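You operate a simulated robot arm through the tools that you are given. There is no shell and no other tool. Be economical: measure what you need, move in short steps, check, and stop when the job is done.

The job below is to be done with a simulated robot arm. You get a single attempt, and the scene is never put back.

TASK
Stop the orange press by its red button and reject the block inside.
Fine: heat knob to OFF, drawer out only once COOL lights, block into the orange tray, drawer shut, red button pulled out last.

The check looks at the end state, three seconds after you hand in, the way a careful person would. Anything else that was tipped, shoved, dropped, spilled or broken makes it a failure.

THE ROBOT
A 7-joint arm with a two-finger parallel gripper, fixed in place. Base frame: the origin is at the foot of the arm, x ahead of it, y to its left, z up; the work surface is at about z = 78. Readings come in cm, rad, newtons and seconds.
With the tool pointing down near the work surface it reaches from about 34 to 78 cm from the base axis. Its first joint turns from -2.897 to 2.897 rad. Payload 3.91 kg.
Tool frame: the origin (TCP) lies between the finger pads and is the grasp point; the fingertips stand 3 cm ahead of it; z points along the fingers, y is the line along which they close. The gripper opens to 11 cm. The fingers are 2 cm wide and 1 cm thick; the gripper's body (4.8 by 11.2 cm) begins 5.5 cm behind the TCP.
Orientation is told as [roll, pitch, yaw] about the base's x, y, z axes, in that order, counted from this pose: with the fingers straight down and closing along the base's y, the tool's x points along the base's -x, its y along +y and its z along -z.

THE INTERFACE
- The arm moves only by the tool servo_tool. Its argument "targets" is a list of rows, each a list of 3 entries, a list of its own where there are three numbers: the shift along the tool's x, y, z in units of 50 mm (1.0 is 50 mm), then the turn, a rotation vector about the tool's x, y, z in units of 8 degrees (1.0 is 8 degrees), then the gripper command, from -1 (shut) to 1 (fully open), values between in proportion. In form: [[[x, y, z], [rx, ry, rz], claw], ...]. A call has 1 to 10 rows; each row shifts and turns the commanded pose from where the row before left it, along the tool's axes as they then stand. A call with a number of a shift or a turn outside -1 to 1 is refused whole. Each row takes 0.2 s and may step no farther than 5 cm and 0.15 rad from the row before; otherwise, or with a gripper value out of range, the whole call is refused. A pose out of reach is approached as far as the arm can. The call stops where the force on the tool passes 40 N (or 10 N more than at its start, if that is more) or the arm is blocked; 0.2 s more then pass. The fingers move at their own pace (about 15.3 cm/s each) and stop on an object; they squeeze with about 40 N. The grip force told is the motor's: it shows also when the fingers shut on nothing. Time passes only in rows, and 0.2 s behind the last, so rows that do not move let the fingers close. It gives the time, the measured TCP pose, the force on the tool (base axes), the opening and the grip force at its end, in the units of the frame above (readings bear some noise).
- Cameras (640 x 400 px; columns grow to the right, rows downward): "scene" is fixed at [21.9, -49.03, 152.68]; the picture's right is [0.93, -0.36, 0.00], its down [-0.19, -0.49, -0.85] and it looks along [0.30, 0.79, -0.53] (base axes); focal length 352 px, centre (320, 200). "wrist" rides on the gripper at [7.7, 0.7, -11.4] in the tool frame; the picture's right is [-0.09, 1.00, 0.00], its down [-0.80, -0.07, -0.59] and it looks along [-0.59, -0.05, 0.80] (tool axes); focal length 270 px, centre (320, 200). There is no depth. A picture from a camera that has moved, and an enlarged one, comes with that camera's place and axes in the base frame and with its lens. The place of the scene camera against the robot may be out by one fixed shift of up to 1.8 cm in any direction.
- camera(camera): a new picture of that camera. The clock stands still meanwhile.
- raise_lower(by): slides the trunk up (or, below 0, down) by that many cm; the arm rides with it, the base frame stays. It gives what a move gives, with no picture.
- close_up(camera, box): a new picture of the part [left, top, right, bottom] of that camera's present view, enlarged. The clock stands still meanwhile.
- close_job(): hands the job in; it is judged then, once.

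Work in short steps. Places have to be worked out from the pictures, the camera data and where the tool is seen: move nearer, look again, correct. Check each grasp and each placing, and mend what went wrong. You have 120 turns and 76 pictures in all, those below and enlarged ones among them. Open the gripper and draw the arm clear of the work before you hand the job in, unless the task says otherwise; then end with one line.

The tools are called after ">>>" by a JSON object that holds its "method" and its "body". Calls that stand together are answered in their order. servo_tool: Moves the arm, as the interface text tells. Its arguments: {"type":"object","properties":{"targets":{"type":"array","items":{"type":"array"}}},"required":["targets"]} The other tools are called the same way: raise_lower (by) slides the trunk up or down; camera (camera) takes a picture; close_up (camera, box) takes an enlarged picture of a part of a camera's view; close_job () hands the job in.

At the start:

```text
t: 0.0
tool_pos: [25.79, 46.74, 114.3]
tcp_rot: [-0.001, 0.003, 0.001]
force: [0.0, -0.8, -0.3]
gripper_width: 11.04
gripper_force: 0.1
trunk travel left (down, up): [-55.0, 6.0]
```

scene: 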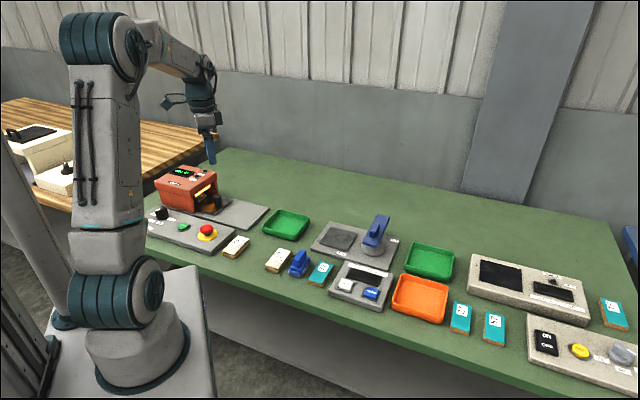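
wrist: 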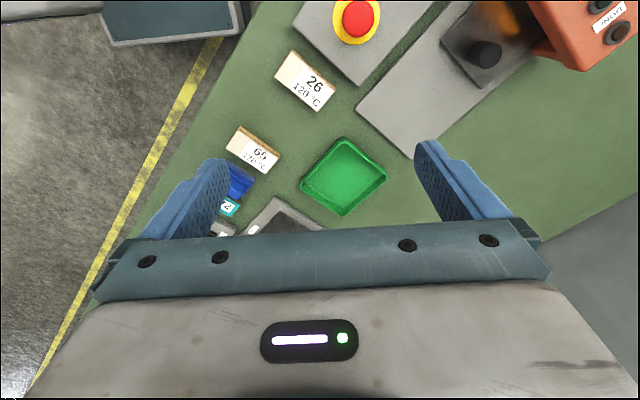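

I'll look closer at the press and panel first.

>>> {"method": "close_up", "body": {"camera": "scene", "box": [140, 150, 280, 260]}}

>>> {"method": "close_up", "body": {"camera": "scene", "box": [220, 190, 540, 390]}}

>>> {"method": "close_up", "body": {"camera": "wrist", "box": [220, 0, 640, 240]}}

```text
3.64 times, centred on (210, 205) of scene
camera zoom: at [21.9, -49.03, 152.68], right [0.93, -0.36, 0.0], down [-0.19, -0.49, -0.85], along [0.3, 0.79, -0.53], focal length 1279 px, centre (720, 182)
```

zoom: 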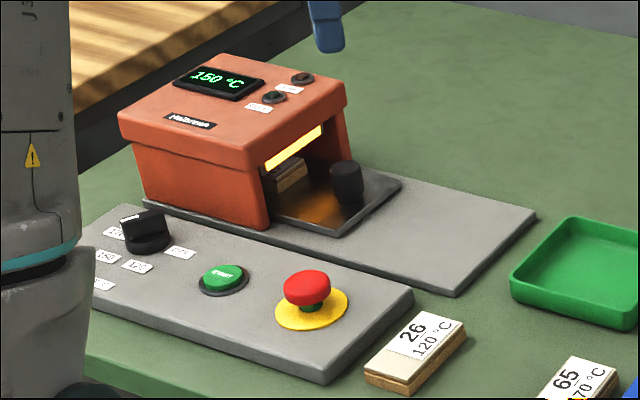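

```text
2.00 times, centred on (380, 290) of scene
camera zoom: at [21.9, -49.03, 152.68], right [0.93, -0.36, 0.0], down [-0.19, -0.49, -0.85], along [0.3, 0.79, -0.53], focal length 704 px, centre (200, 20)
```

zoom: 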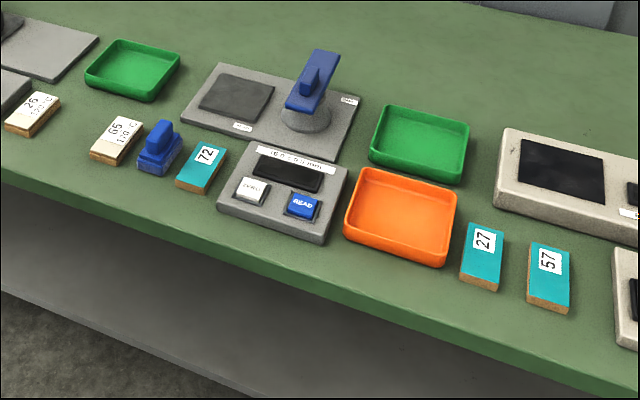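

```text
1.52 times, centred on (430, 120) of wrist
camera zoom: at [18.13, 47.5, 125.8], right [0.09, 1.0, 0.0], down [0.8, -0.07, 0.59], along [0.59, -0.05, -0.81], focal length 412 px, centre (152, 322)
```

zoom: 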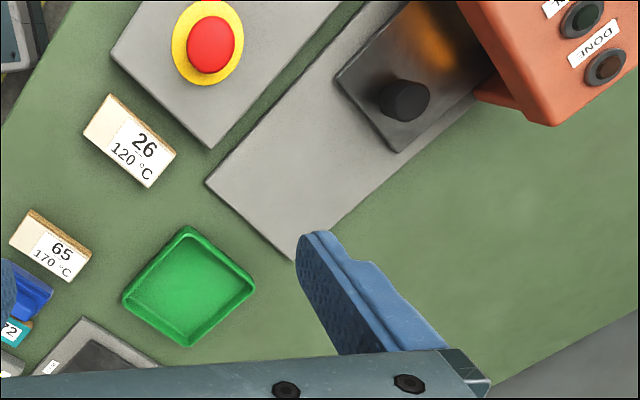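

I move the tool back and yaw it 45° so the wrist camera views the press and its panel.

>>> {"method": "servo_tool", "body": {"targets": [[[0.89, -0.235, 0], [0, 0, 0], 0], [[0.89, -0.235, 0], [0, 0, 0], 0], [[0.89, -0.235, 0], [0, 0, 0], 0], [[0.89, -0.235, 0], [0, 0, 0], 0], [[0, 0, 0], [0, 0, -0.9375], 0], [[0, 0, 0], [0, 0, -0.9375], 0], [[0, 0, 0], [0, 0, -0.9375], 0], [[0, 0, 0], [0, 0, -0.9375], 0], [[0, 0, 0], [0, 0, -0.9375], 0], [[0, 0, 0], [0, 0, -0.9375], 0]]}}

>>> {"method": "camera", "body": {"camera": "wrist"}}

```text
t: 2.2
tool_pos: [8.18, 42.17, 114.3]
tcp_rot: [0.004, 0.002, 0.786]
force: [0.1, -0.6, 0.8]
gripper_width: 5.51
gripper_force: 0.0
trunk travel left (down, up): [-55.0, 6.0]
```

```text
70 pictures are left
camera wrist: at [2.15, 37.15, 125.88], right [-0.64, 0.77, 0.0], down [0.62, 0.52, 0.59], along [0.45, 0.38, -0.81], focal length 270 px, centre (320, 200)
```

wrist: 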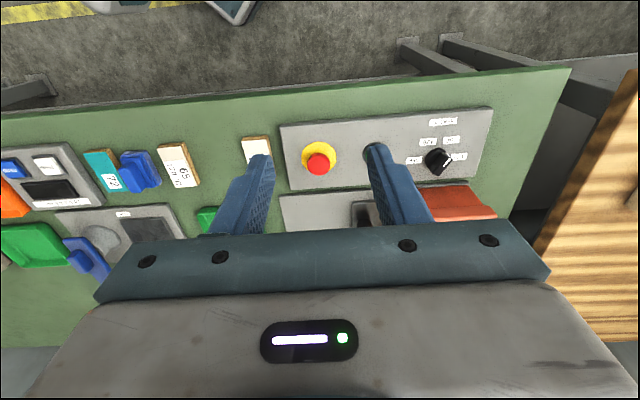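

The panel is in view and aligned with the 45° yaw; I zoom on the knob labels.

>>> {"method": "close_up", "body": {"camera": "wrist", "box": [380, 100, 510, 220]}}

>>> {"method": "close_up", "body": {"camera": "scene", "box": [145, 195, 215, 240]}}

>>> {"method": "close_up", "body": {"camera": "scene", "box": [170, 160, 220, 190]}}

```text
3.33 times, centred on (445, 160) of wrist
camera zoom: at [2.15, 37.15, 125.88], right [-0.64, 0.77, 0.0], down [0.62, 0.52, 0.59], along [0.45, 0.38, -0.81], focal length 901 px, centre (-97, 333)
```

zoom: 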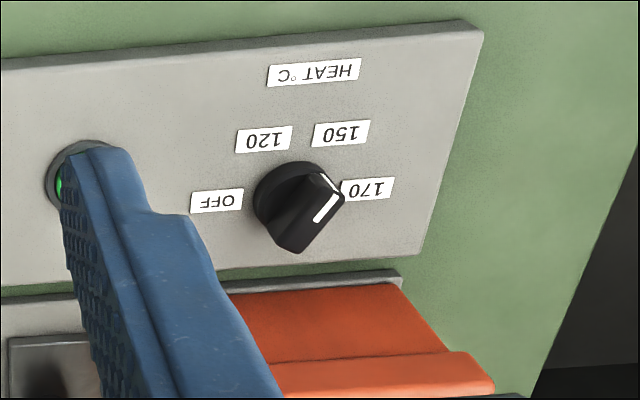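

```text
8.89 times, centred on (180, 218) of scene
camera zoom: at [21.9, -49.03, 152.68], right [0.93, -0.36, 0.0], down [-0.19, -0.49, -0.85], along [0.3, 0.79, -0.53], focal length 3127 px, centre (1564, 44)
```

zoom: 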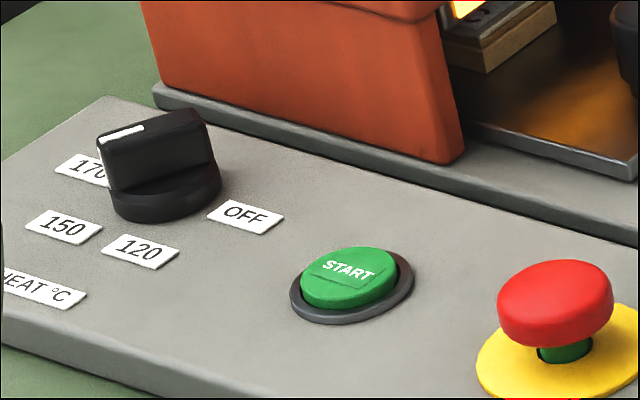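

```text
12.80 times, centred on (195, 175) of scene
camera zoom: at [21.9, -49.03, 152.68], right [0.93, -0.36, 0.0], down [-0.19, -0.49, -0.85], along [0.3, 0.79, -0.53], focal length 4504 px, centre (1920, 520)
```

zoom: 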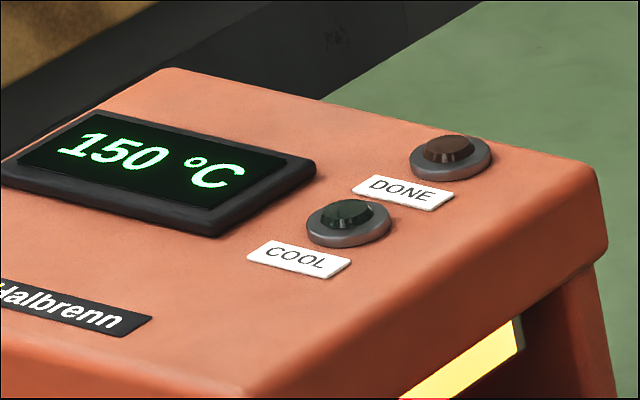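

Pointer looks like 150 and COOL/DONE are off. The red button is at about (19.7, 51.8); I move above it with the gripper closed and check.

>>> {"method": "servo_tool", "body": {"targets": [[[-0.596, -0.054, 0.69], [0, 0, 0], -1], [[-0.596, -0.054, 0.69], [0, 0, 0], -1], [[-0.596, -0.054, 0.69], [0, 0, 0], -1], [[-0.596, -0.054, 0.69], [0, 0, 0], -1], [[-0.596, -0.054, 0.69], [0, 0, 0], -1]]}}

>>> {"method": "camera", "body": {"camera": "wrist"}}

>>> {"method": "close_up", "body": {"camera": "scene", "box": [140, 150, 280, 260]}}

```text
t: 3.4
tool_pos: [19.52, 51.59, 97.04]
tcp_rot: [0.003, 0.002, 0.784]
force: [-0.7, 0.5, 0.4]
gripper_width: 0.01
gripper_force: 37.6
trunk travel left (down, up): [-55.0, 6.0]
```

```text
66 pictures are left
camera wrist: at [13.59, 46.76, 108.65], right [-0.64, 0.77, 0.0], down [0.62, 0.52, 0.59], along [0.45, 0.38, -0.81], focal length 270 px, centre (320, 200)
```

wrist: 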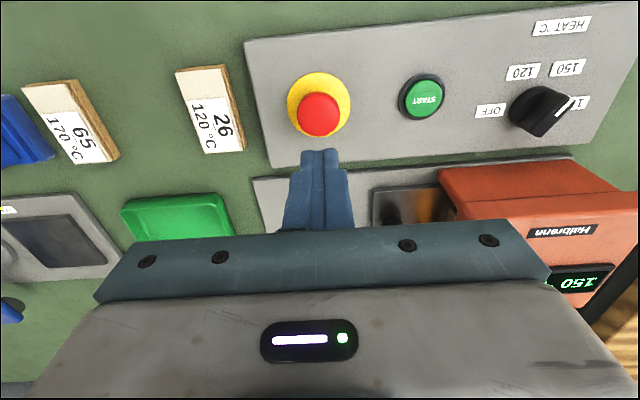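

```text
3.64 times, centred on (210, 205) of scene
camera zoom: at [21.9, -49.03, 152.68], right [0.93, -0.36, 0.0], down [-0.19, -0.49, -0.85], along [0.3, 0.79, -0.53], focal length 1279 px, centre (720, 182)
```

zoom: 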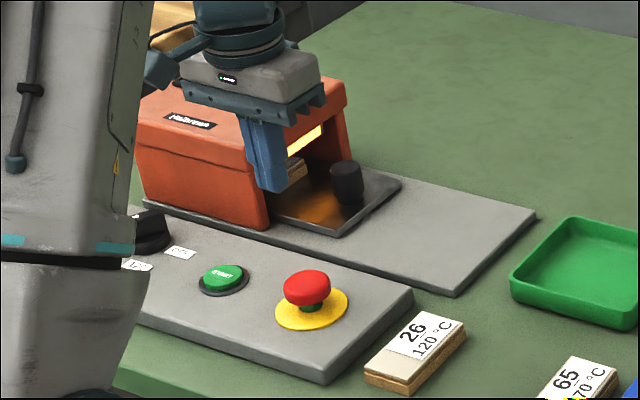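

The button centre computes to about (20.1, 52.3), cap top z≈83.5. I shift slightly forward and descend to just above it.

>>> {"method": "servo_tool", "body": {"targets": [[[-0.18, 0.01, 0], [0, 0, 0], -1], [[0, 0, 0.9], [0, 0, 0], -1], [[0, 0, 0.9], [0, 0, 0], -1]]}}

>>> {"method": "camera", "body": {"camera": "wrist"}}

>>> {"method": "close_up", "body": {"camera": "scene", "box": [140, 150, 280, 260]}}

```text
t: 4.2
tool_pos: [20.17, 52.52, 88.04]
tcp_rot: [0.003, 0.003, 0.786]
force: [0.0, -0.1, 0.3]
gripper_width: 0.0
gripper_force: 37.5
trunk travel left (down, up): [-55.0, 6.0]
```

```text
64 pictures are left
camera wrist: at [14.2, 47.58, 99.6], right [-0.64, 0.77, 0.0], down [0.62, 0.52, 0.59], along [0.45, 0.38, -0.81], focal length 270 px, centre (320, 200)
```

wrist: 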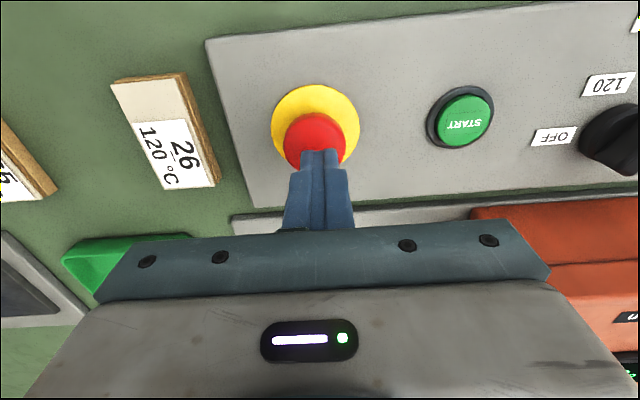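

```text
3.64 times, centred on (210, 205) of scene
camera zoom: at [21.9, -49.03, 152.68], right [0.93, -0.36, 0.0], down [-0.19, -0.49, -0.85], along [0.3, 0.79, -0.53], focal length 1279 px, centre (720, 182)
```

zoom: 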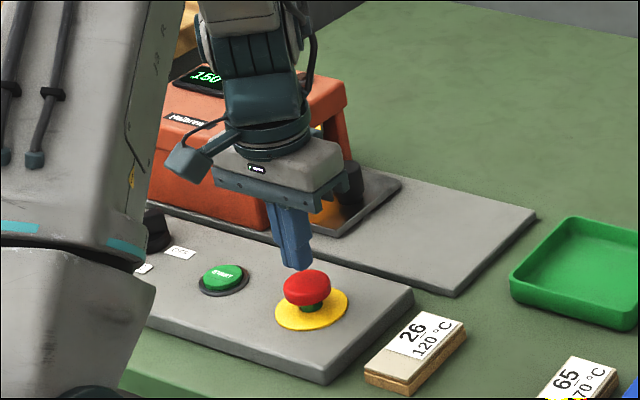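

Tip is nearly centred (about 0.4 cm off sideways). I correct and push down gently.

>>> {"method": "servo_tool", "body": {"targets": [[[0, -0.08, 0.1], [0, 0, 0], -1], [[0, 0, 0.1], [0, 0, 0], -1], [[0, 0, 0.1], [0, 0, 0], -1], [[0, 0, 0.1], [0, 0, 0], -1], [[0, 0, 0.1], [0, 0, 0], -1], [[0, 0, 0.1], [0, 0, 0], -1]]}}

>>> {"method": "close_up", "body": {"camera": "scene", "box": [140, 150, 280, 260]}}

```text
t: 5.6
tool_pos: [20.48, 52.31, 85.57]
tcp_rot: [0.007, -0.009, 0.787]
force: [-2.8, -6.8, 27.3]
gripper_width: 0.0
gripper_force: 37.8
trunk travel left (down, up): [-55.0, 6.0]
stopped in row 6: the force on the tool passed its limit (the readings are from after the stop); the commanded pose is now the measured one
```

```text
3.64 times, centred on (210, 205) of scene
camera zoom: at [21.9, -49.03, 152.68], right [0.93, -0.36, 0.0], down [-0.19, -0.49, -0.85], along [0.3, 0.79, -0.53], focal length 1279 px, centre (720, 182)
```

zoom: 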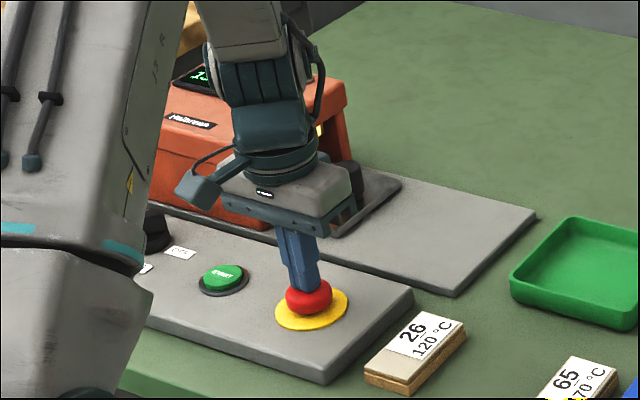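

The button went down (tip at z≈82.6 with force limit reached). I back off and check that it stays in.

>>> {"method": "servo_tool", "body": {"targets": [[[0, 0, -0.5], [0, 0, 0], -1], [[0, 0, -0.9], [0, 0, 0], -1], [[0, 0, -0.9], [0, 0, 0], -1], [[0, 0, -0.9], [0, 0, 0], -1]]}}

>>> {"method": "close_up", "body": {"camera": "scene", "box": [140, 150, 280, 260]}}

>>> {"method": "camera", "body": {"camera": "wrist"}}

```text
t: 6.6
tool_pos: [20.63, 52.19, 100.98]
tcp_rot: [0.005, -0.002, 0.784]
force: [0.4, 0.5, 0.2]
gripper_width: 0.0
gripper_force: 38.4
trunk travel left (down, up): [-55.0, 6.0]
```

```text
3.64 times, centred on (210, 205) of scene
camera zoom: at [21.9, -49.03, 152.68], right [0.93, -0.36, 0.0], down [-0.19, -0.49, -0.85], along [0.3, 0.79, -0.53], focal length 1279 px, centre (720, 182)
```

zoom: 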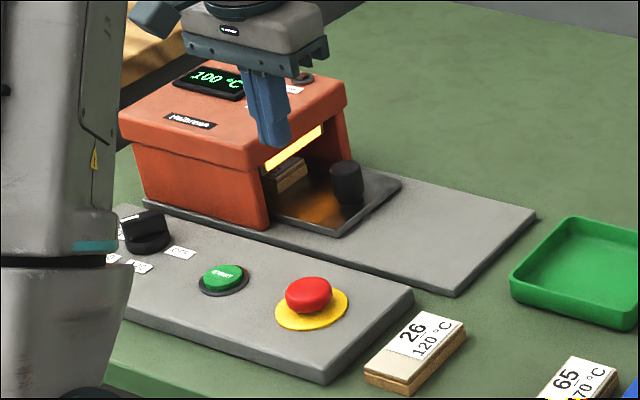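

```text
60 pictures are left
camera wrist: at [14.51, 47.18, 112.58], right [-0.64, 0.77, 0.01], down [0.62, 0.51, 0.6], along [0.46, 0.39, -0.8], focal length 270 px, centre (320, 200)
```

wrist: 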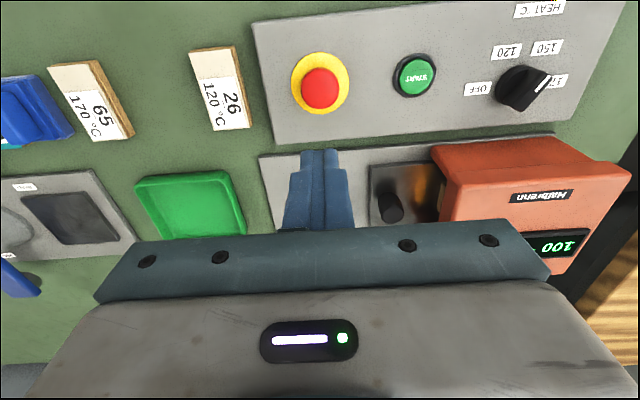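

Button is latched in and the press is cooling (100 °C). Next the knob at about (6.2, 69.3): I move above it with the fingers half open.

>>> {"method": "servo_tool", "body": {"targets": [[[0, 0.87, 0], [0, 0, 0], 0], [[0, 0.87, 0], [0, 0, 0], 0], [[0, 0.87, 0], [0, 0, 0], 0], [[0, 0.87, 0], [0, 0, 0], 0], [[0, 0.87, 0], [0, 0, 0], 0]]}}

>>> {"method": "camera", "body": {"camera": "wrist"}}

>>> {"method": "camera", "body": {"camera": "scene"}}

```text
t: 7.8
tool_pos: [5.09, 67.85, 101.53]
tcp_rot: [0.005, -0.004, 0.784]
force: [-0.6, 0.5, -0.5]
gripper_width: 5.51
gripper_force: 0.1
trunk travel left (down, up): [-55.0, 6.0]
```

```text
59 pictures are left
camera wrist: at [-1.01, 62.91, 112.98], right [-0.64, 0.77, 0.0], down [0.62, 0.51, 0.6], along [0.46, 0.39, -0.8], focal length 270 px, centre (320, 200)
```

wrist: 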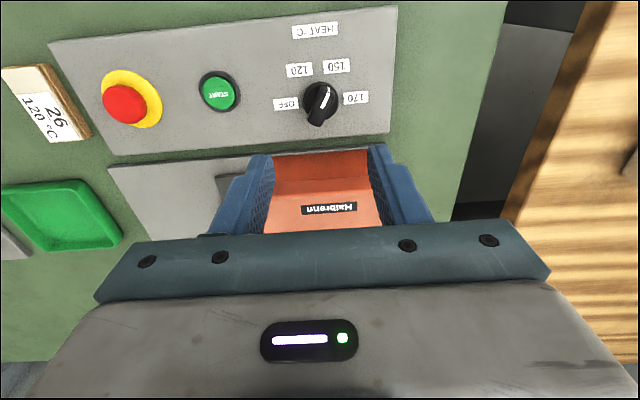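

```text
58 pictures are left
```

scene: 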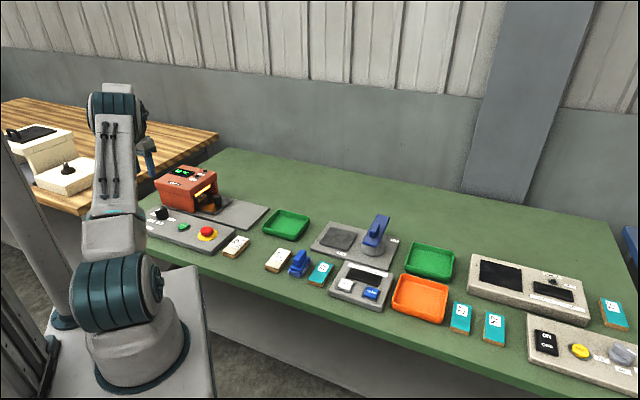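

>>> {"method": "close_up", "body": {"camera": "wrist", "box": [260, 50, 400, 137]}}

>>> {"method": "close_up", "body": {"camera": "scene", "box": [145, 160, 225, 230]}}

```text
4.57 times, centred on (330, 94) of wrist
camera zoom: at [-1.01, 62.91, 112.98], right [-0.64, 0.77, 0.0], down [0.62, 0.51, 0.6], along [0.46, 0.39, -0.8], focal length 1236 px, centre (274, 687)
```

zoom: 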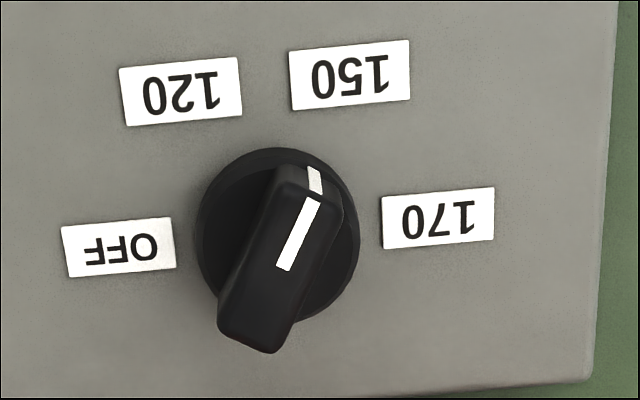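

```text
5.71 times, centred on (185, 195) of scene
camera zoom: at [21.9, -49.03, 152.68], right [0.93, -0.36, 0.0], down [-0.19, -0.49, -0.85], along [0.3, 0.79, -0.53], focal length 2010 px, centre (1091, 229)
```

zoom: 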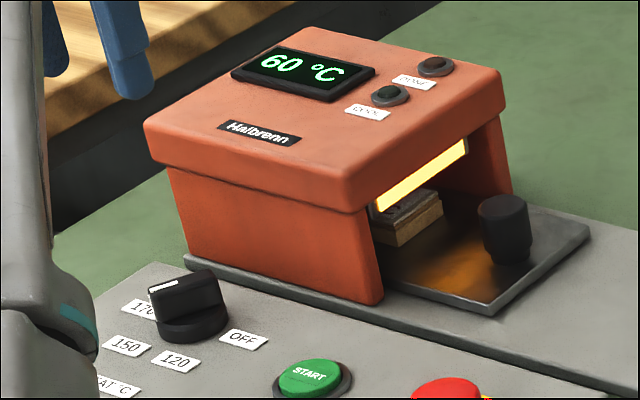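

Pointer is at 150 (about −165°), OFF at −45°: a +120° turn. I yaw to 15° so the fingers straddle the bar and come down above it to check.

>>> {"method": "servo_tool", "body": {"targets": [[[0, 0, 0], [0, 0, 0.9375], -0.2], [[0, 0, 0], [0, 0, 0.9375], -0.2], [[0, 0, 0], [0, 0, 0.9375], -0.2], [[0, 0, 0], [0, 0, 0.9375], -0.2], [[-0.263, 0.209, 0.6], [0, 0, 0], -0.2], [[0, 0, 0.8], [0, 0, 0], -0.2], [[0, 0, 0.8], [0, 0, 0], -0.2]]}}

>>> {"method": "camera", "body": {"camera": "wrist"}}

>>> {"method": "close_up", "body": {"camera": "scene", "box": [145, 140, 225, 230]}}

```text
t: 9.4
tool_pos: [6.08, 69.01, 90.19]
tcp_rot: [0.008, 0.0, 0.263]
force: [-1.0, 0.5, 0.8]
gripper_width: 4.43
gripper_force: 0.1
trunk travel left (down, up): [-55.0, 6.0]
```

```text
55 pictures are left
camera wrist: at [-1.58, 67.71, 101.7], right [-0.17, 0.98, 0.01], down [0.79, 0.13, 0.6], along [0.59, 0.11, -0.8], focal length 270 px, centre (320, 200)
```

wrist: 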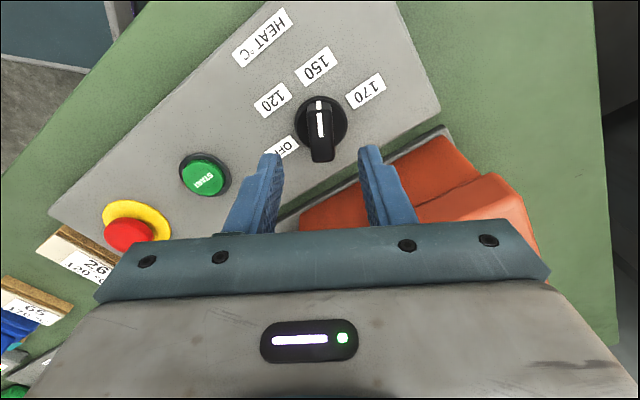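

```text
4.44 times, centred on (185, 185) of scene
camera zoom: at [21.9, -49.03, 152.68], right [0.93, -0.36, 0.0], down [-0.19, -0.49, -0.85], along [0.3, 0.79, -0.53], focal length 1564 px, centre (920, 267)
```

zoom: 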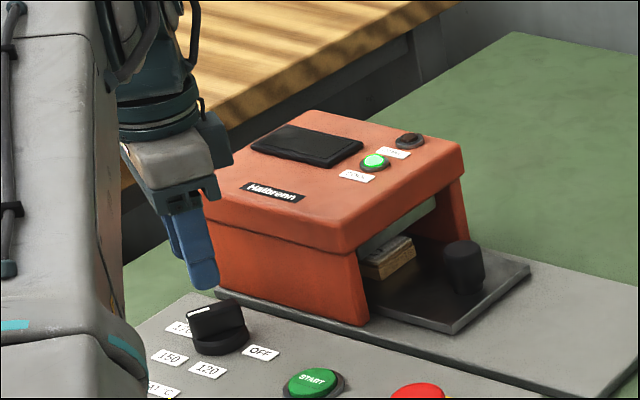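

COOL is already lit; knob bar is centred between the fingers. I descend around the bar and close.

>>> {"method": "servo_tool", "body": {"targets": [[[0, 0.03, 0.54], [0, 0, 0], -0.2], [[0, 0, 0.54], [0, 0, 0], -0.2], [[0, 0, 0], [0, 0, 0], -1], [[0, 0, 0], [0, 0, 0], -1]]}}

>>> {"method": "close_up", "body": {"camera": "scene", "box": [145, 140, 225, 230]}}

```text
t: 10.4
tool_pos: [6.36, 69.25, 84.85]
tcp_rot: [0.005, -0.002, 0.262]
force: [-0.1, -1.7, -1.1]
gripper_width: 1.78
gripper_force: 45.2
trunk travel left (down, up): [-55.0, 6.0]
```

```text
4.44 times, centred on (185, 185) of scene
camera zoom: at [21.9, -49.03, 152.68], right [0.93, -0.36, 0.0], down [-0.19, -0.49, -0.85], along [0.3, 0.79, -0.53], focal length 1564 px, centre (920, 267)
```

zoom: 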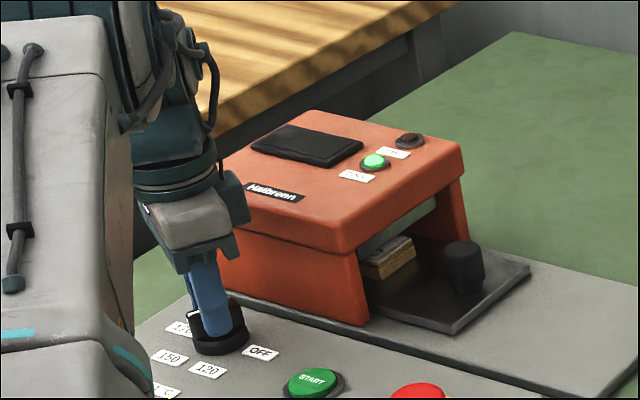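

Bar gripped (1.78 cm). I start turning it counter-clockwise.

>>> {"method": "servo_tool", "body": {"targets": [[[0, 0, 0], [0, 0, -1], -1], [[0, 0, 0], [0, 0, -1], -1], [[0, 0, 0], [0, 0, -1], -1], [[0, 0, 0], [0, 0, -1], -1], [[0, 0, 0], [0, 0, -1], -1]]}}

>>> {"method": "close_up", "body": {"camera": "scene", "box": [145, 140, 225, 230]}}

```text
t: 11.6
tool_pos: [6.27, 69.11, 84.85]
tcp_rot: [0.001, -0.004, 0.961]
force: [2.3, -4.6, -10.9]
gripper_width: 1.78
gripper_force: 45.4
trunk travel left (down, up): [-55.0, 6.0]
```

```text
4.44 times, centred on (185, 185) of scene
camera zoom: at [21.9, -49.03, 152.68], right [0.93, -0.36, 0.0], down [-0.19, -0.49, -0.85], along [0.3, 0.79, -0.53], focal length 1564 px, centre (920, 267)
```

zoom: 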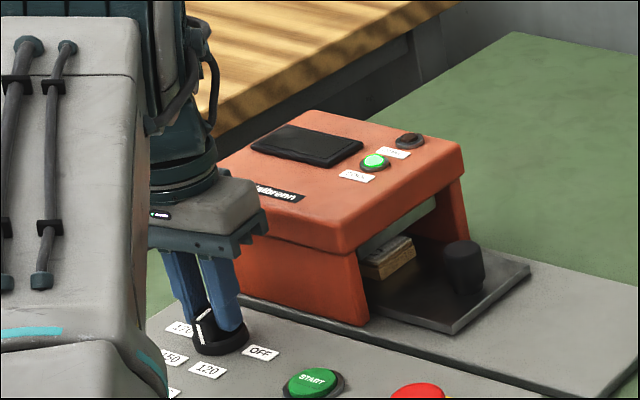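

It turns. Continue another 40°.

>>> {"method": "servo_tool", "body": {"targets": [[[0, 0, 0], [0, 0, -1], -1], [[0, 0, 0], [0, 0, -1], -1], [[0, 0, 0], [0, 0, -1], -1], [[0, 0, 0], [0, 0, -1], -1], [[0, 0, 0], [0, 0, -1], -1]]}}

>>> {"method": "close_up", "body": {"camera": "scene", "box": [145, 140, 225, 230]}}

```text
t: 12.8
tool_pos: [6.46, 69.23, 84.98]
tcp_rot: [-0.002, -0.004, 1.659]
force: [11.4, -12.0, -22.3]
gripper_width: 1.79
gripper_force: 44.5
trunk travel left (down, up): [-55.0, 6.0]
```

```text
4.44 times, centred on (185, 185) of scene
camera zoom: at [21.9, -49.03, 152.68], right [0.93, -0.36, 0.0], down [-0.19, -0.49, -0.85], along [0.3, 0.79, -0.53], focal length 1564 px, centre (920, 267)
```

zoom: 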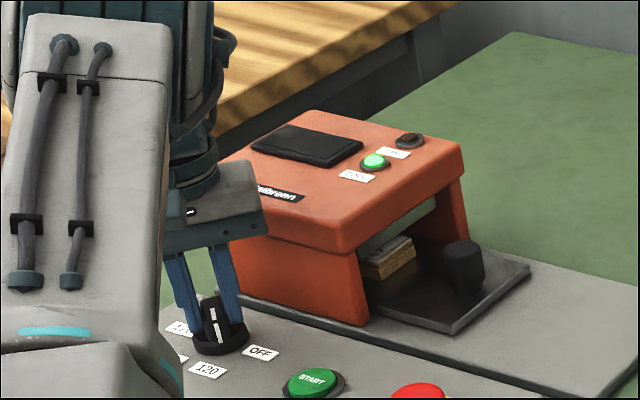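

Side force is building up; I release to relieve it and regrip.

>>> {"method": "servo_tool", "body": {"targets": [[[0, 0, 0], [0, 0, 0], -0.3], [[0, 0, 0], [0, 0, 0], -0.3]]}}

>>> {"method": "camera", "body": {"camera": "wrist"}}

```text
t: 13.4
tool_pos: [6.18, 69.27, 85.15]
tcp_rot: [0.0, -0.009, 1.658]
force: [-0.6, -0.6, -0.1]
gripper_width: 3.88
gripper_force: 0.0
trunk travel left (down, up): [-55.0, 6.0]
```

```text
50 pictures are left
camera wrist: at [6.04, 61.44, 96.63], right [-1.0, 0.0, 0.0], down [0.0, 0.8, 0.6], along [0.0, 0.6, -0.8], focal length 270 px, centre (320, 200)
```

wrist: 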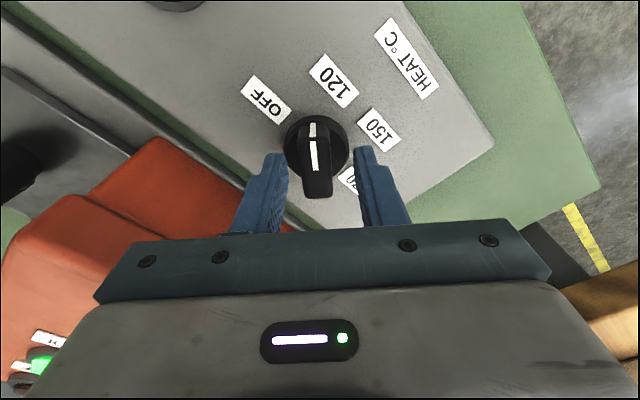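

Pointer now lies between 120 and OFF as expected. Regrip and turn the last 40°.

>>> {"method": "servo_tool", "body": {"targets": [[[0, 0.02, 0.05], [0, 0, 0], -1], [[0, 0, 0], [0, 0, 0], -1], [[0, 0, 0], [0, 0, -1], -1], [[0, 0, 0], [0, 0, -1], -1], [[0, 0, 0], [0, 0, -1], -1], [[0, 0, 0], [0, 0, -1], -1], [[0, 0, 0], [0, 0, -1], -1]]}}

>>> {"method": "close_up", "body": {"camera": "wrist", "box": [180, 40, 460, 215]}}

```text
t: 15.0
tool_pos: [6.39, 69.23, 85.03]
tcp_rot: [-0.008, -0.01, 2.356]
force: [25.1, 7.6, 26.1]
gripper_width: 1.8
gripper_force: 44.7
trunk travel left (down, up): [-55.0, 6.0]
```

```text
2.29 times, centred on (320, 128) of wrist
camera zoom: at [11.22, 63.21, 96.53], right [-0.77, -0.64, -0.01], down [-0.52, 0.61, 0.6], along [-0.38, 0.47, -0.8], focal length 618 px, centre (320, 366)
```

zoom: 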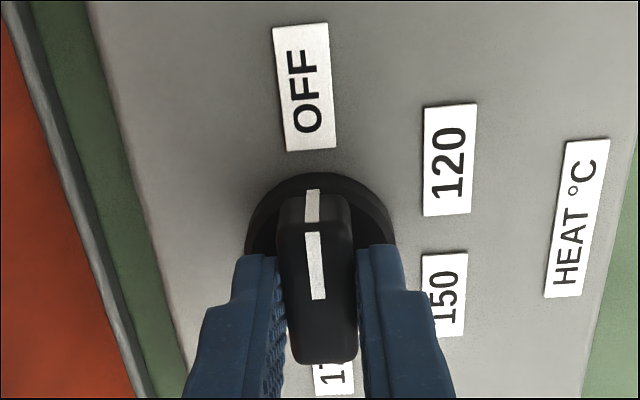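

Pointer is at OFF. I release, rise, and check from the scene camera.

>>> {"method": "servo_tool", "body": {"targets": [[[0, 0, 0], [0, 0, 0], -0.2], [[0, 0, 0], [0, 0, 0], -0.2], [[0, 0, -0.8], [0, 0, 0], -0.2], [[0, 0, -0.9], [0, 0, 0], -0.2], [[0, 0, -0.9], [0, 0, 0], -0.2]]}}

>>> {"method": "camera", "body": {"camera": "wrist"}}

>>> {"method": "close_up", "body": {"camera": "scene", "box": [145, 150, 265, 230]}}

```text
t: 16.2
tool_pos: [5.86, 69.1, 97.67]
tcp_rot: [-0.004, -0.007, 2.355]
force: [0.8, 0.1, -0.1]
gripper_width: 4.39
gripper_force: 0.0
trunk travel left (down, up): [-55.0, 6.0]
```

```text
48 pictures are left
camera wrist: at [10.87, 63.11, 109.18], right [-0.77, -0.64, 0.0], down [-0.52, 0.61, 0.6], along [-0.38, 0.46, -0.8], focal length 270 px, centre (320, 200)
```

wrist: 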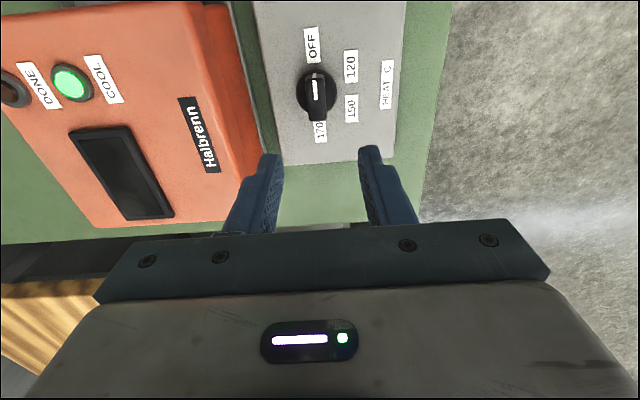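

```text
5.00 times, centred on (205, 190) of scene
camera zoom: at [21.9, -49.03, 152.68], right [0.93, -0.36, 0.0], down [-0.19, -0.49, -0.85], along [0.3, 0.79, -0.53], focal length 1759 px, centre (895, 250)
```

zoom: 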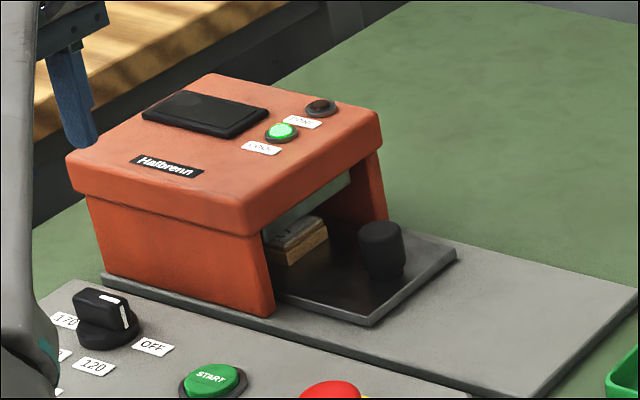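

Knob is at OFF and COOL is lit. I move the tool over towards the drawer handle near (26, 69.8).

>>> {"method": "servo_tool", "body": {"targets": [[[0.713, -0.538, 0], [0, 0, 0], 0.3], [[0.713, -0.538, 0], [0, 0, 0], 0.3], [[0.713, -0.538, 0], [0, 0, 0], 0.3], [[0.713, -0.538, 0], [0, 0, 0], 0.3], [[0.713, -0.538, 0], [0, 0, 0], 0.3]]}}

>>> {"method": "camera", "body": {"camera": "wrist"}}

>>> {"method": "close_up", "body": {"camera": "scene", "box": [145, 130, 285, 230]}}

```text
t: 17.4
tool_pos: [28.1, 65.95, 97.73]
tcp_rot: [-0.003, -0.004, 2.354]
force: [0.4, 0.2, -0.3]
gripper_width: 7.18
gripper_force: 0.1
trunk travel left (down, up): [-55.0, 6.0]
```

```text
46 pictures are left
camera wrist: at [33.01, 59.96, 109.25], right [-0.77, -0.64, 0.0], down [-0.52, 0.61, 0.6], along [-0.38, 0.46, -0.8], focal length 270 px, centre (320, 200)
```

wrist: 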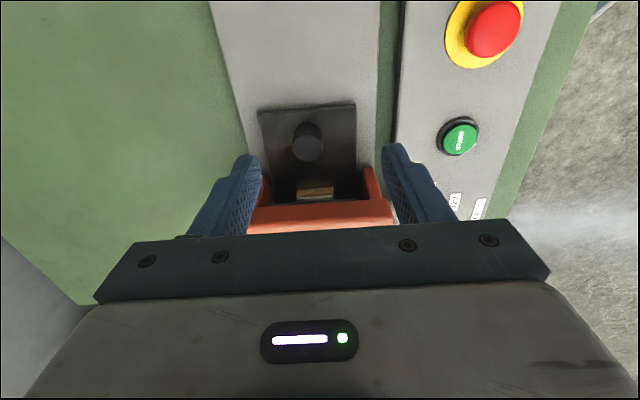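

```text
4.00 times, centred on (215, 180) of scene
camera zoom: at [21.9, -49.03, 152.68], right [0.93, -0.36, 0.0], down [-0.19, -0.49, -0.85], along [0.3, 0.79, -0.53], focal length 1407 px, centre (740, 280)
```

zoom: 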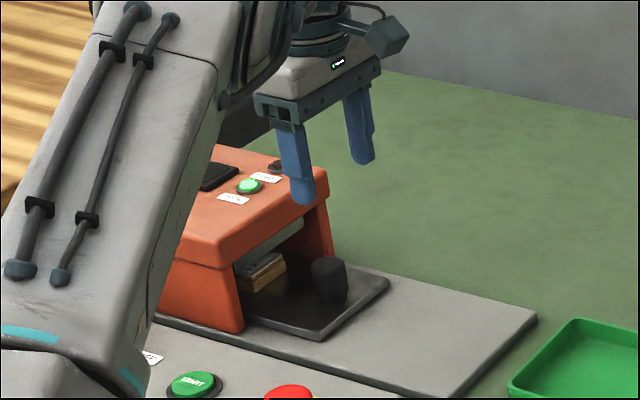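

Handle top is at about (26.1, 70.1). I go over it and halfway down, then check.

>>> {"method": "servo_tool", "body": {"targets": [[[-0.83, -0.29, 0], [0, 0, 0], 0], [[0, 0, 0.8], [0, 0, 0], 0], [[0, 0, 0.8], [0, 0, 0], 0]]}}

>>> {"method": "camera", "body": {"camera": "wrist"}}

>>> {"method": "close_up", "body": {"camera": "scene", "box": [145, 130, 285, 230]}}

```text
t: 18.2
tool_pos: [26.19, 70.15, 89.47]
tcp_rot: [-0.003, -0.004, 2.357]
force: [0.2, 0.1, -0.4]
gripper_width: 5.5
gripper_force: 0.1
trunk travel left (down, up): [-55.0, 6.0]
```

```text
44 pictures are left
camera wrist: at [31.08, 64.26, 101.03], right [-0.77, -0.64, 0.0], down [-0.52, 0.61, 0.6], along [-0.38, 0.46, -0.8], focal length 270 px, centre (320, 200)
```

wrist: 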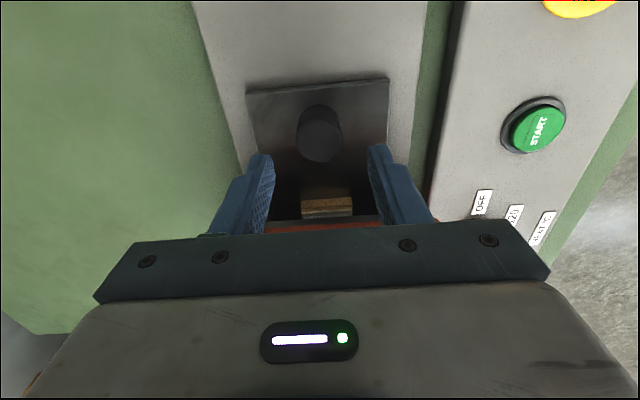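

```text
4.00 times, centred on (215, 180) of scene
camera zoom: at [21.9, -49.03, 152.68], right [0.93, -0.36, 0.0], down [-0.19, -0.49, -0.85], along [0.3, 0.79, -0.53], focal length 1407 px, centre (740, 280)
```

zoom: 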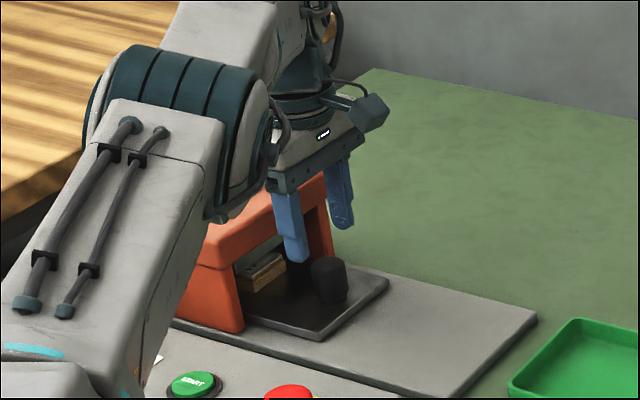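

Handle is centred between the fingers. I descend to z≈84.2 and close on it.

>>> {"method": "servo_tool", "body": {"targets": [[[0, 0, 0.5], [0, 0, 0], 0], [[0, 0, 0.55], [0, 0, 0], 0], [[0, 0, 0], [0, 0, 0], -1], [[0, 0, 0], [0, 0, 0], -1]]}}

>>> {"method": "close_up", "body": {"camera": "scene", "box": [145, 130, 285, 230]}}

```text
t: 19.2
tool_pos: [26.37, 70.17, 84.53]
tcp_rot: [-0.004, -0.006, 2.356]
force: [2.1, 3.0, -2.8]
gripper_width: 3.11
gripper_force: 45.4
trunk travel left (down, up): [-55.0, 6.0]
```

```text
4.00 times, centred on (215, 180) of scene
camera zoom: at [21.9, -49.03, 152.68], right [0.93, -0.36, 0.0], down [-0.19, -0.49, -0.85], along [0.3, 0.79, -0.53], focal length 1407 px, centre (740, 280)
```

zoom: 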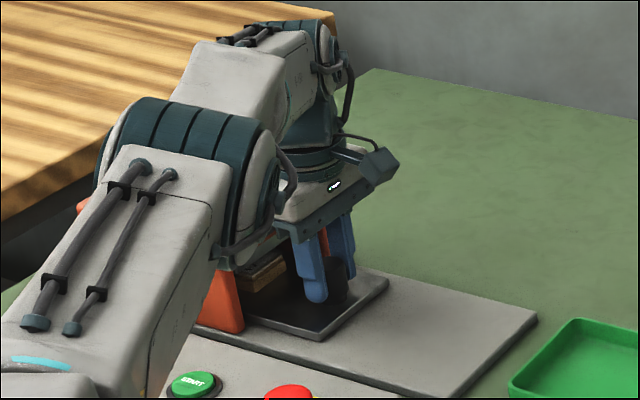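

Handle is held (3.1 cm). I pull the drawer out slowly along its axis.

>>> {"method": "servo_tool", "body": {"targets": [[[0.3, 0, 0], [0, 0, 0], -1], [[0.3, 0, 0], [0, 0, 0], -1], [[0.3, 0, 0], [0, 0, 0], -1], [[0.3, 0, 0], [0, 0, 0], -1], [[0.3, 0, 0], [0, 0, 0], -1]]}}

>>> {"method": "close_up", "body": {"camera": "scene", "box": [145, 130, 285, 230]}}

>>> {"method": "camera", "body": {"camera": "wrist"}}

```text
t: 20.4
tool_pos: [31.64, 64.72, 84.45]
tcp_rot: [-0.004, -0.005, 2.354]
force: [2.6, 1.4, -5.4]
gripper_width: 3.13
gripper_force: 45.3
trunk travel left (down, up): [-55.0, 6.0]
```

```text
4.00 times, centred on (215, 180) of scene
camera zoom: at [21.9, -49.03, 152.68], right [0.93, -0.36, 0.0], down [-0.19, -0.49, -0.85], along [0.3, 0.79, -0.53], focal length 1407 px, centre (740, 280)
```

zoom: 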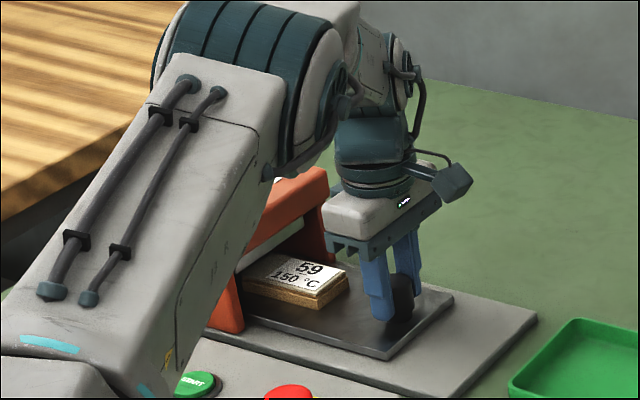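

```text
40 pictures are left
camera wrist: at [36.6, 58.8, 95.93], right [-0.77, -0.64, 0.0], down [-0.51, 0.61, 0.6], along [-0.38, 0.46, -0.8], focal length 270 px, centre (320, 200)
```

wrist: 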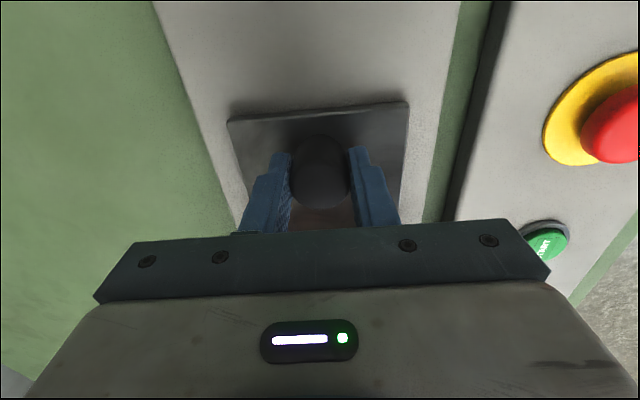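

The drawer slid 7.6 cm; block "59 / 150 °C" is on it. I pull 4 cm more.

>>> {"method": "servo_tool", "body": {"targets": [[[0.2, 0, 0], [0, 0, 0], -1], [[0.2, 0, 0], [0, 0, 0], -1], [[0.2, 0, 0], [0, 0, 0], -1], [[0.2, 0, 0], [0, 0, 0], -1]]}}

>>> {"method": "close_up", "body": {"camera": "scene", "box": [145, 130, 285, 230]}}

```text
t: 21.4
tool_pos: [34.17, 62.26, 84.37]
tcp_rot: [-0.003, -0.006, 2.357]
force: [-5.5, 10.2, -10.6]
gripper_width: 3.13
gripper_force: 45.2
trunk travel left (down, up): [-55.0, 6.0]
```

```text
4.00 times, centred on (215, 180) of scene
camera zoom: at [21.9, -49.03, 152.68], right [0.93, -0.36, 0.0], down [-0.19, -0.49, -0.85], along [0.3, 0.79, -0.53], focal length 1407 px, centre (740, 280)
```

zoom: 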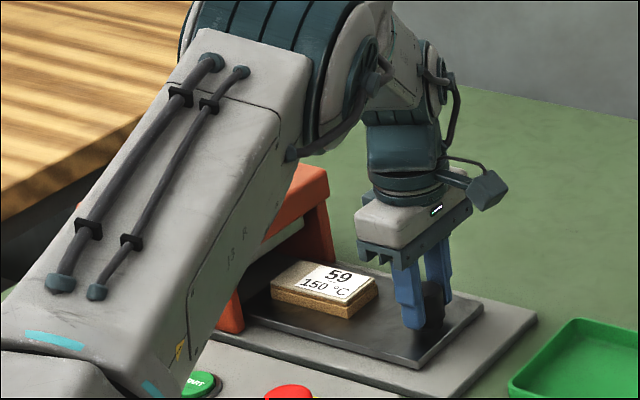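

The drawer reached its stop (about 11 cm out); the block is fully exposed. I release and rise to look.

>>> {"method": "servo_tool", "body": {"targets": [[[0, 0, 0], [0, 0, 0], 0], [[0, 0, 0], [0, 0, 0], 0], [[0, 0, -0.7], [0, 0, 0], 0], [[0, 0, -0.9], [0, 0, 0], 0], [[0.3, 0, -0.9], [0, 0, 0], 0]]}}

>>> {"method": "camera", "body": {"camera": "wrist"}}

>>> {"method": "close_up", "body": {"camera": "scene", "box": [145, 130, 285, 230]}}

```text
t: 22.6
tool_pos: [35.43, 60.92, 96.98]
tcp_rot: [-0.004, -0.006, 2.355]
force: [-0.3, 0.1, -0.2]
gripper_width: 5.48
gripper_force: 0.0
trunk travel left (down, up): [-55.0, 6.0]
```

```text
38 pictures are left
camera wrist: at [40.23, 54.9, 108.47], right [-0.77, -0.64, 0.0], down [-0.52, 0.61, 0.6], along [-0.38, 0.46, -0.8], focal length 270 px, centre (320, 200)
```

wrist: 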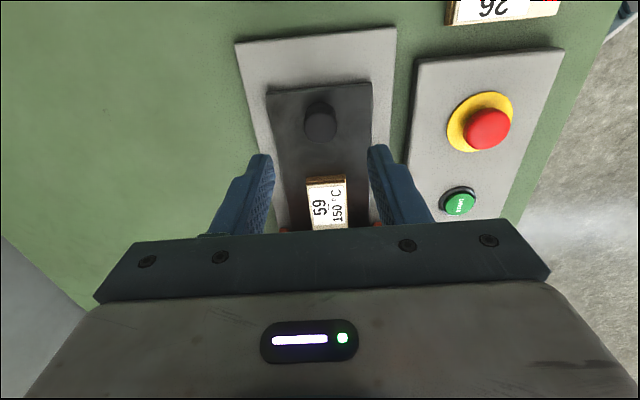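

```text
4.00 times, centred on (215, 180) of scene
camera zoom: at [21.9, -49.03, 152.68], right [0.93, -0.36, 0.0], down [-0.19, -0.49, -0.85], along [0.3, 0.79, -0.53], focal length 1407 px, centre (740, 280)
```

zoom: 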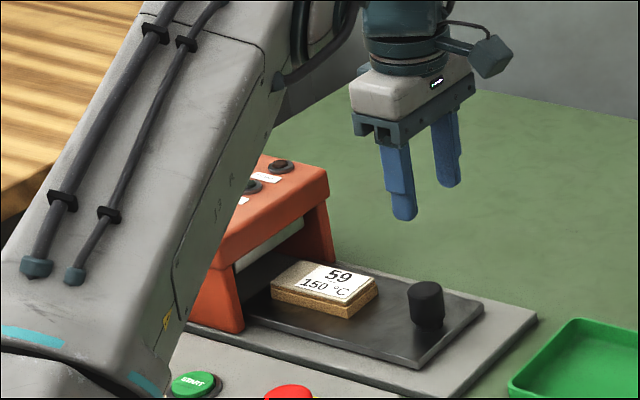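

The block lies with its long side along the drawer, centre about (26.7, 70). I move over it with a wider opening and come down partway.

>>> {"method": "servo_tool", "body": {"targets": [[[-0.8, 0, 0], [0, 0, 0], 0.45], [[-0.8, 0, 0], [0, 0, 0], 0.45], [[-0.78, 0, 0], [0, 0, 0], 0.45], [[0, 0, 0.7], [0, 0, 0], 0.45], [[0, 0, 0.7], [0, 0, 0], 0.45]]}}

>>> {"method": "camera", "body": {"camera": "wrist"}}

>>> {"method": "close_up", "body": {"camera": "scene", "box": [145, 130, 285, 230]}}

```text
t: 23.8
tool_pos: [26.92, 69.51, 90.06]
tcp_rot: [-0.002, -0.005, 2.357]
force: [0.0, 0.5, 1.1]
gripper_width: 7.95
gripper_force: 0.1
trunk travel left (down, up): [-55.0, 6.0]
```

```text
36 pictures are left
camera wrist: at [31.82, 63.48, 101.5], right [-0.77, -0.64, 0.0], down [-0.52, 0.61, 0.6], along [-0.38, 0.46, -0.8], focal length 270 px, centre (320, 200)
```

wrist: 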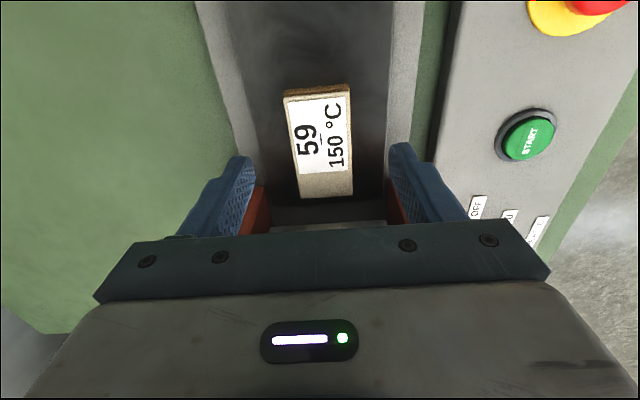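

```text
4.00 times, centred on (215, 180) of scene
camera zoom: at [21.9, -49.03, 152.68], right [0.93, -0.36, 0.0], down [-0.19, -0.49, -0.85], along [0.3, 0.79, -0.53], focal length 1407 px, centre (740, 280)
```

zoom: 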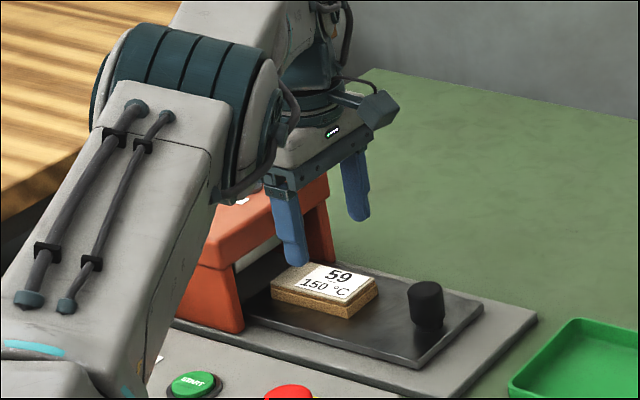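

Block is centred laterally between the fingers, its inner end close to the roof edge. I descend to TCP z≈83.7 and grip it.

>>> {"method": "servo_tool", "body": {"targets": [[[-0.1, 0, 0.5], [0, 0, 0], 0.45], [[0, 0, 0.5], [0, 0, 0], 0.45], [[0, 0, 0.27], [0, 0, 0], 0.45], [[0, 0, 0], [0, 0, 0], -1], [[0, 0, 0], [0, 0, 0], -1]]}}

>>> {"method": "close_up", "body": {"camera": "scene", "box": [145, 130, 285, 230]}}

```text
t: 25.0
tool_pos: [26.52, 69.69, 83.89]
tcp_rot: [-0.006, -0.005, 2.358]
force: [0.2, -0.2, -0.6]
gripper_width: 4.66
gripper_force: 39.9
trunk travel left (down, up): [-55.0, 6.0]
```

```text
4.00 times, centred on (215, 180) of scene
camera zoom: at [21.9, -49.03, 152.68], right [0.93, -0.36, 0.0], down [-0.19, -0.49, -0.85], along [0.3, 0.79, -0.53], focal length 1407 px, centre (740, 280)
```

zoom: 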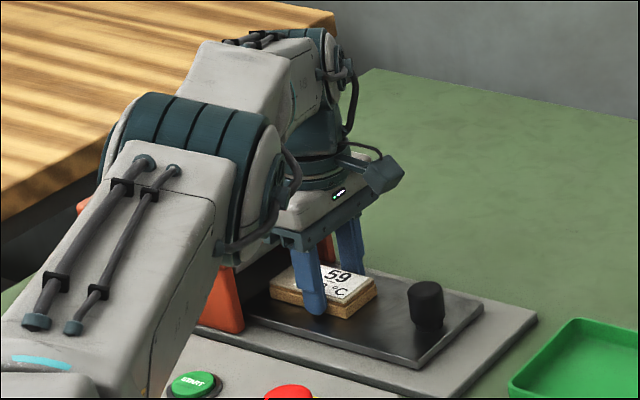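

Block held (4.66 cm). I lift slightly, slide clear of the roof, then lift up.

>>> {"method": "servo_tool", "body": {"targets": [[[0, 0, -0.15], [0, 0, 0], -1], [[0.35, 0, -0.03], [0, 0, 0], -1], [[0.35, 0, 0], [0, 0, 0], -1], [[0, 0, -0.8], [0, 0, 0], -1], [[0, 0, -0.9], [0, 0, 0], -1], [[0, 0, -0.9], [0, 0, 0], -1], [[0, 0, -0.9], [0, 0, 0], -1]]}}

>>> {"method": "camera", "body": {"camera": "scene"}}

>>> {"method": "camera", "body": {"camera": "wrist"}}

```text
t: 26.6
tool_pos: [29.07, 67.16, 102.34]
tcp_rot: [-0.004, -0.003, 2.356]
force: [0.0, -0.4, -1.0]
gripper_width: 4.7
gripper_force: 40.4
trunk travel left (down, up): [-55.0, 6.0]
```

```text
33 pictures are left
```

scene: 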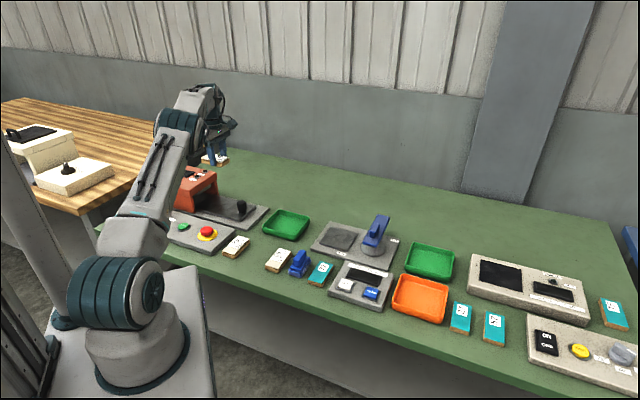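

```text
32 pictures are left
camera wrist: at [33.89, 61.11, 113.74], right [-0.77, -0.64, 0.0], down [-0.52, 0.61, 0.6], along [-0.38, 0.46, -0.8], focal length 270 px, centre (320, 200)
```

wrist: 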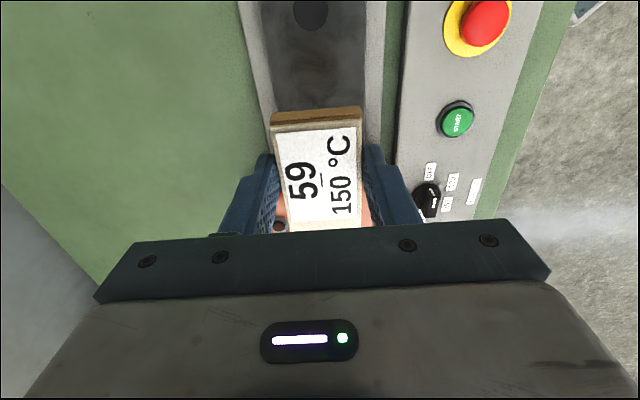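

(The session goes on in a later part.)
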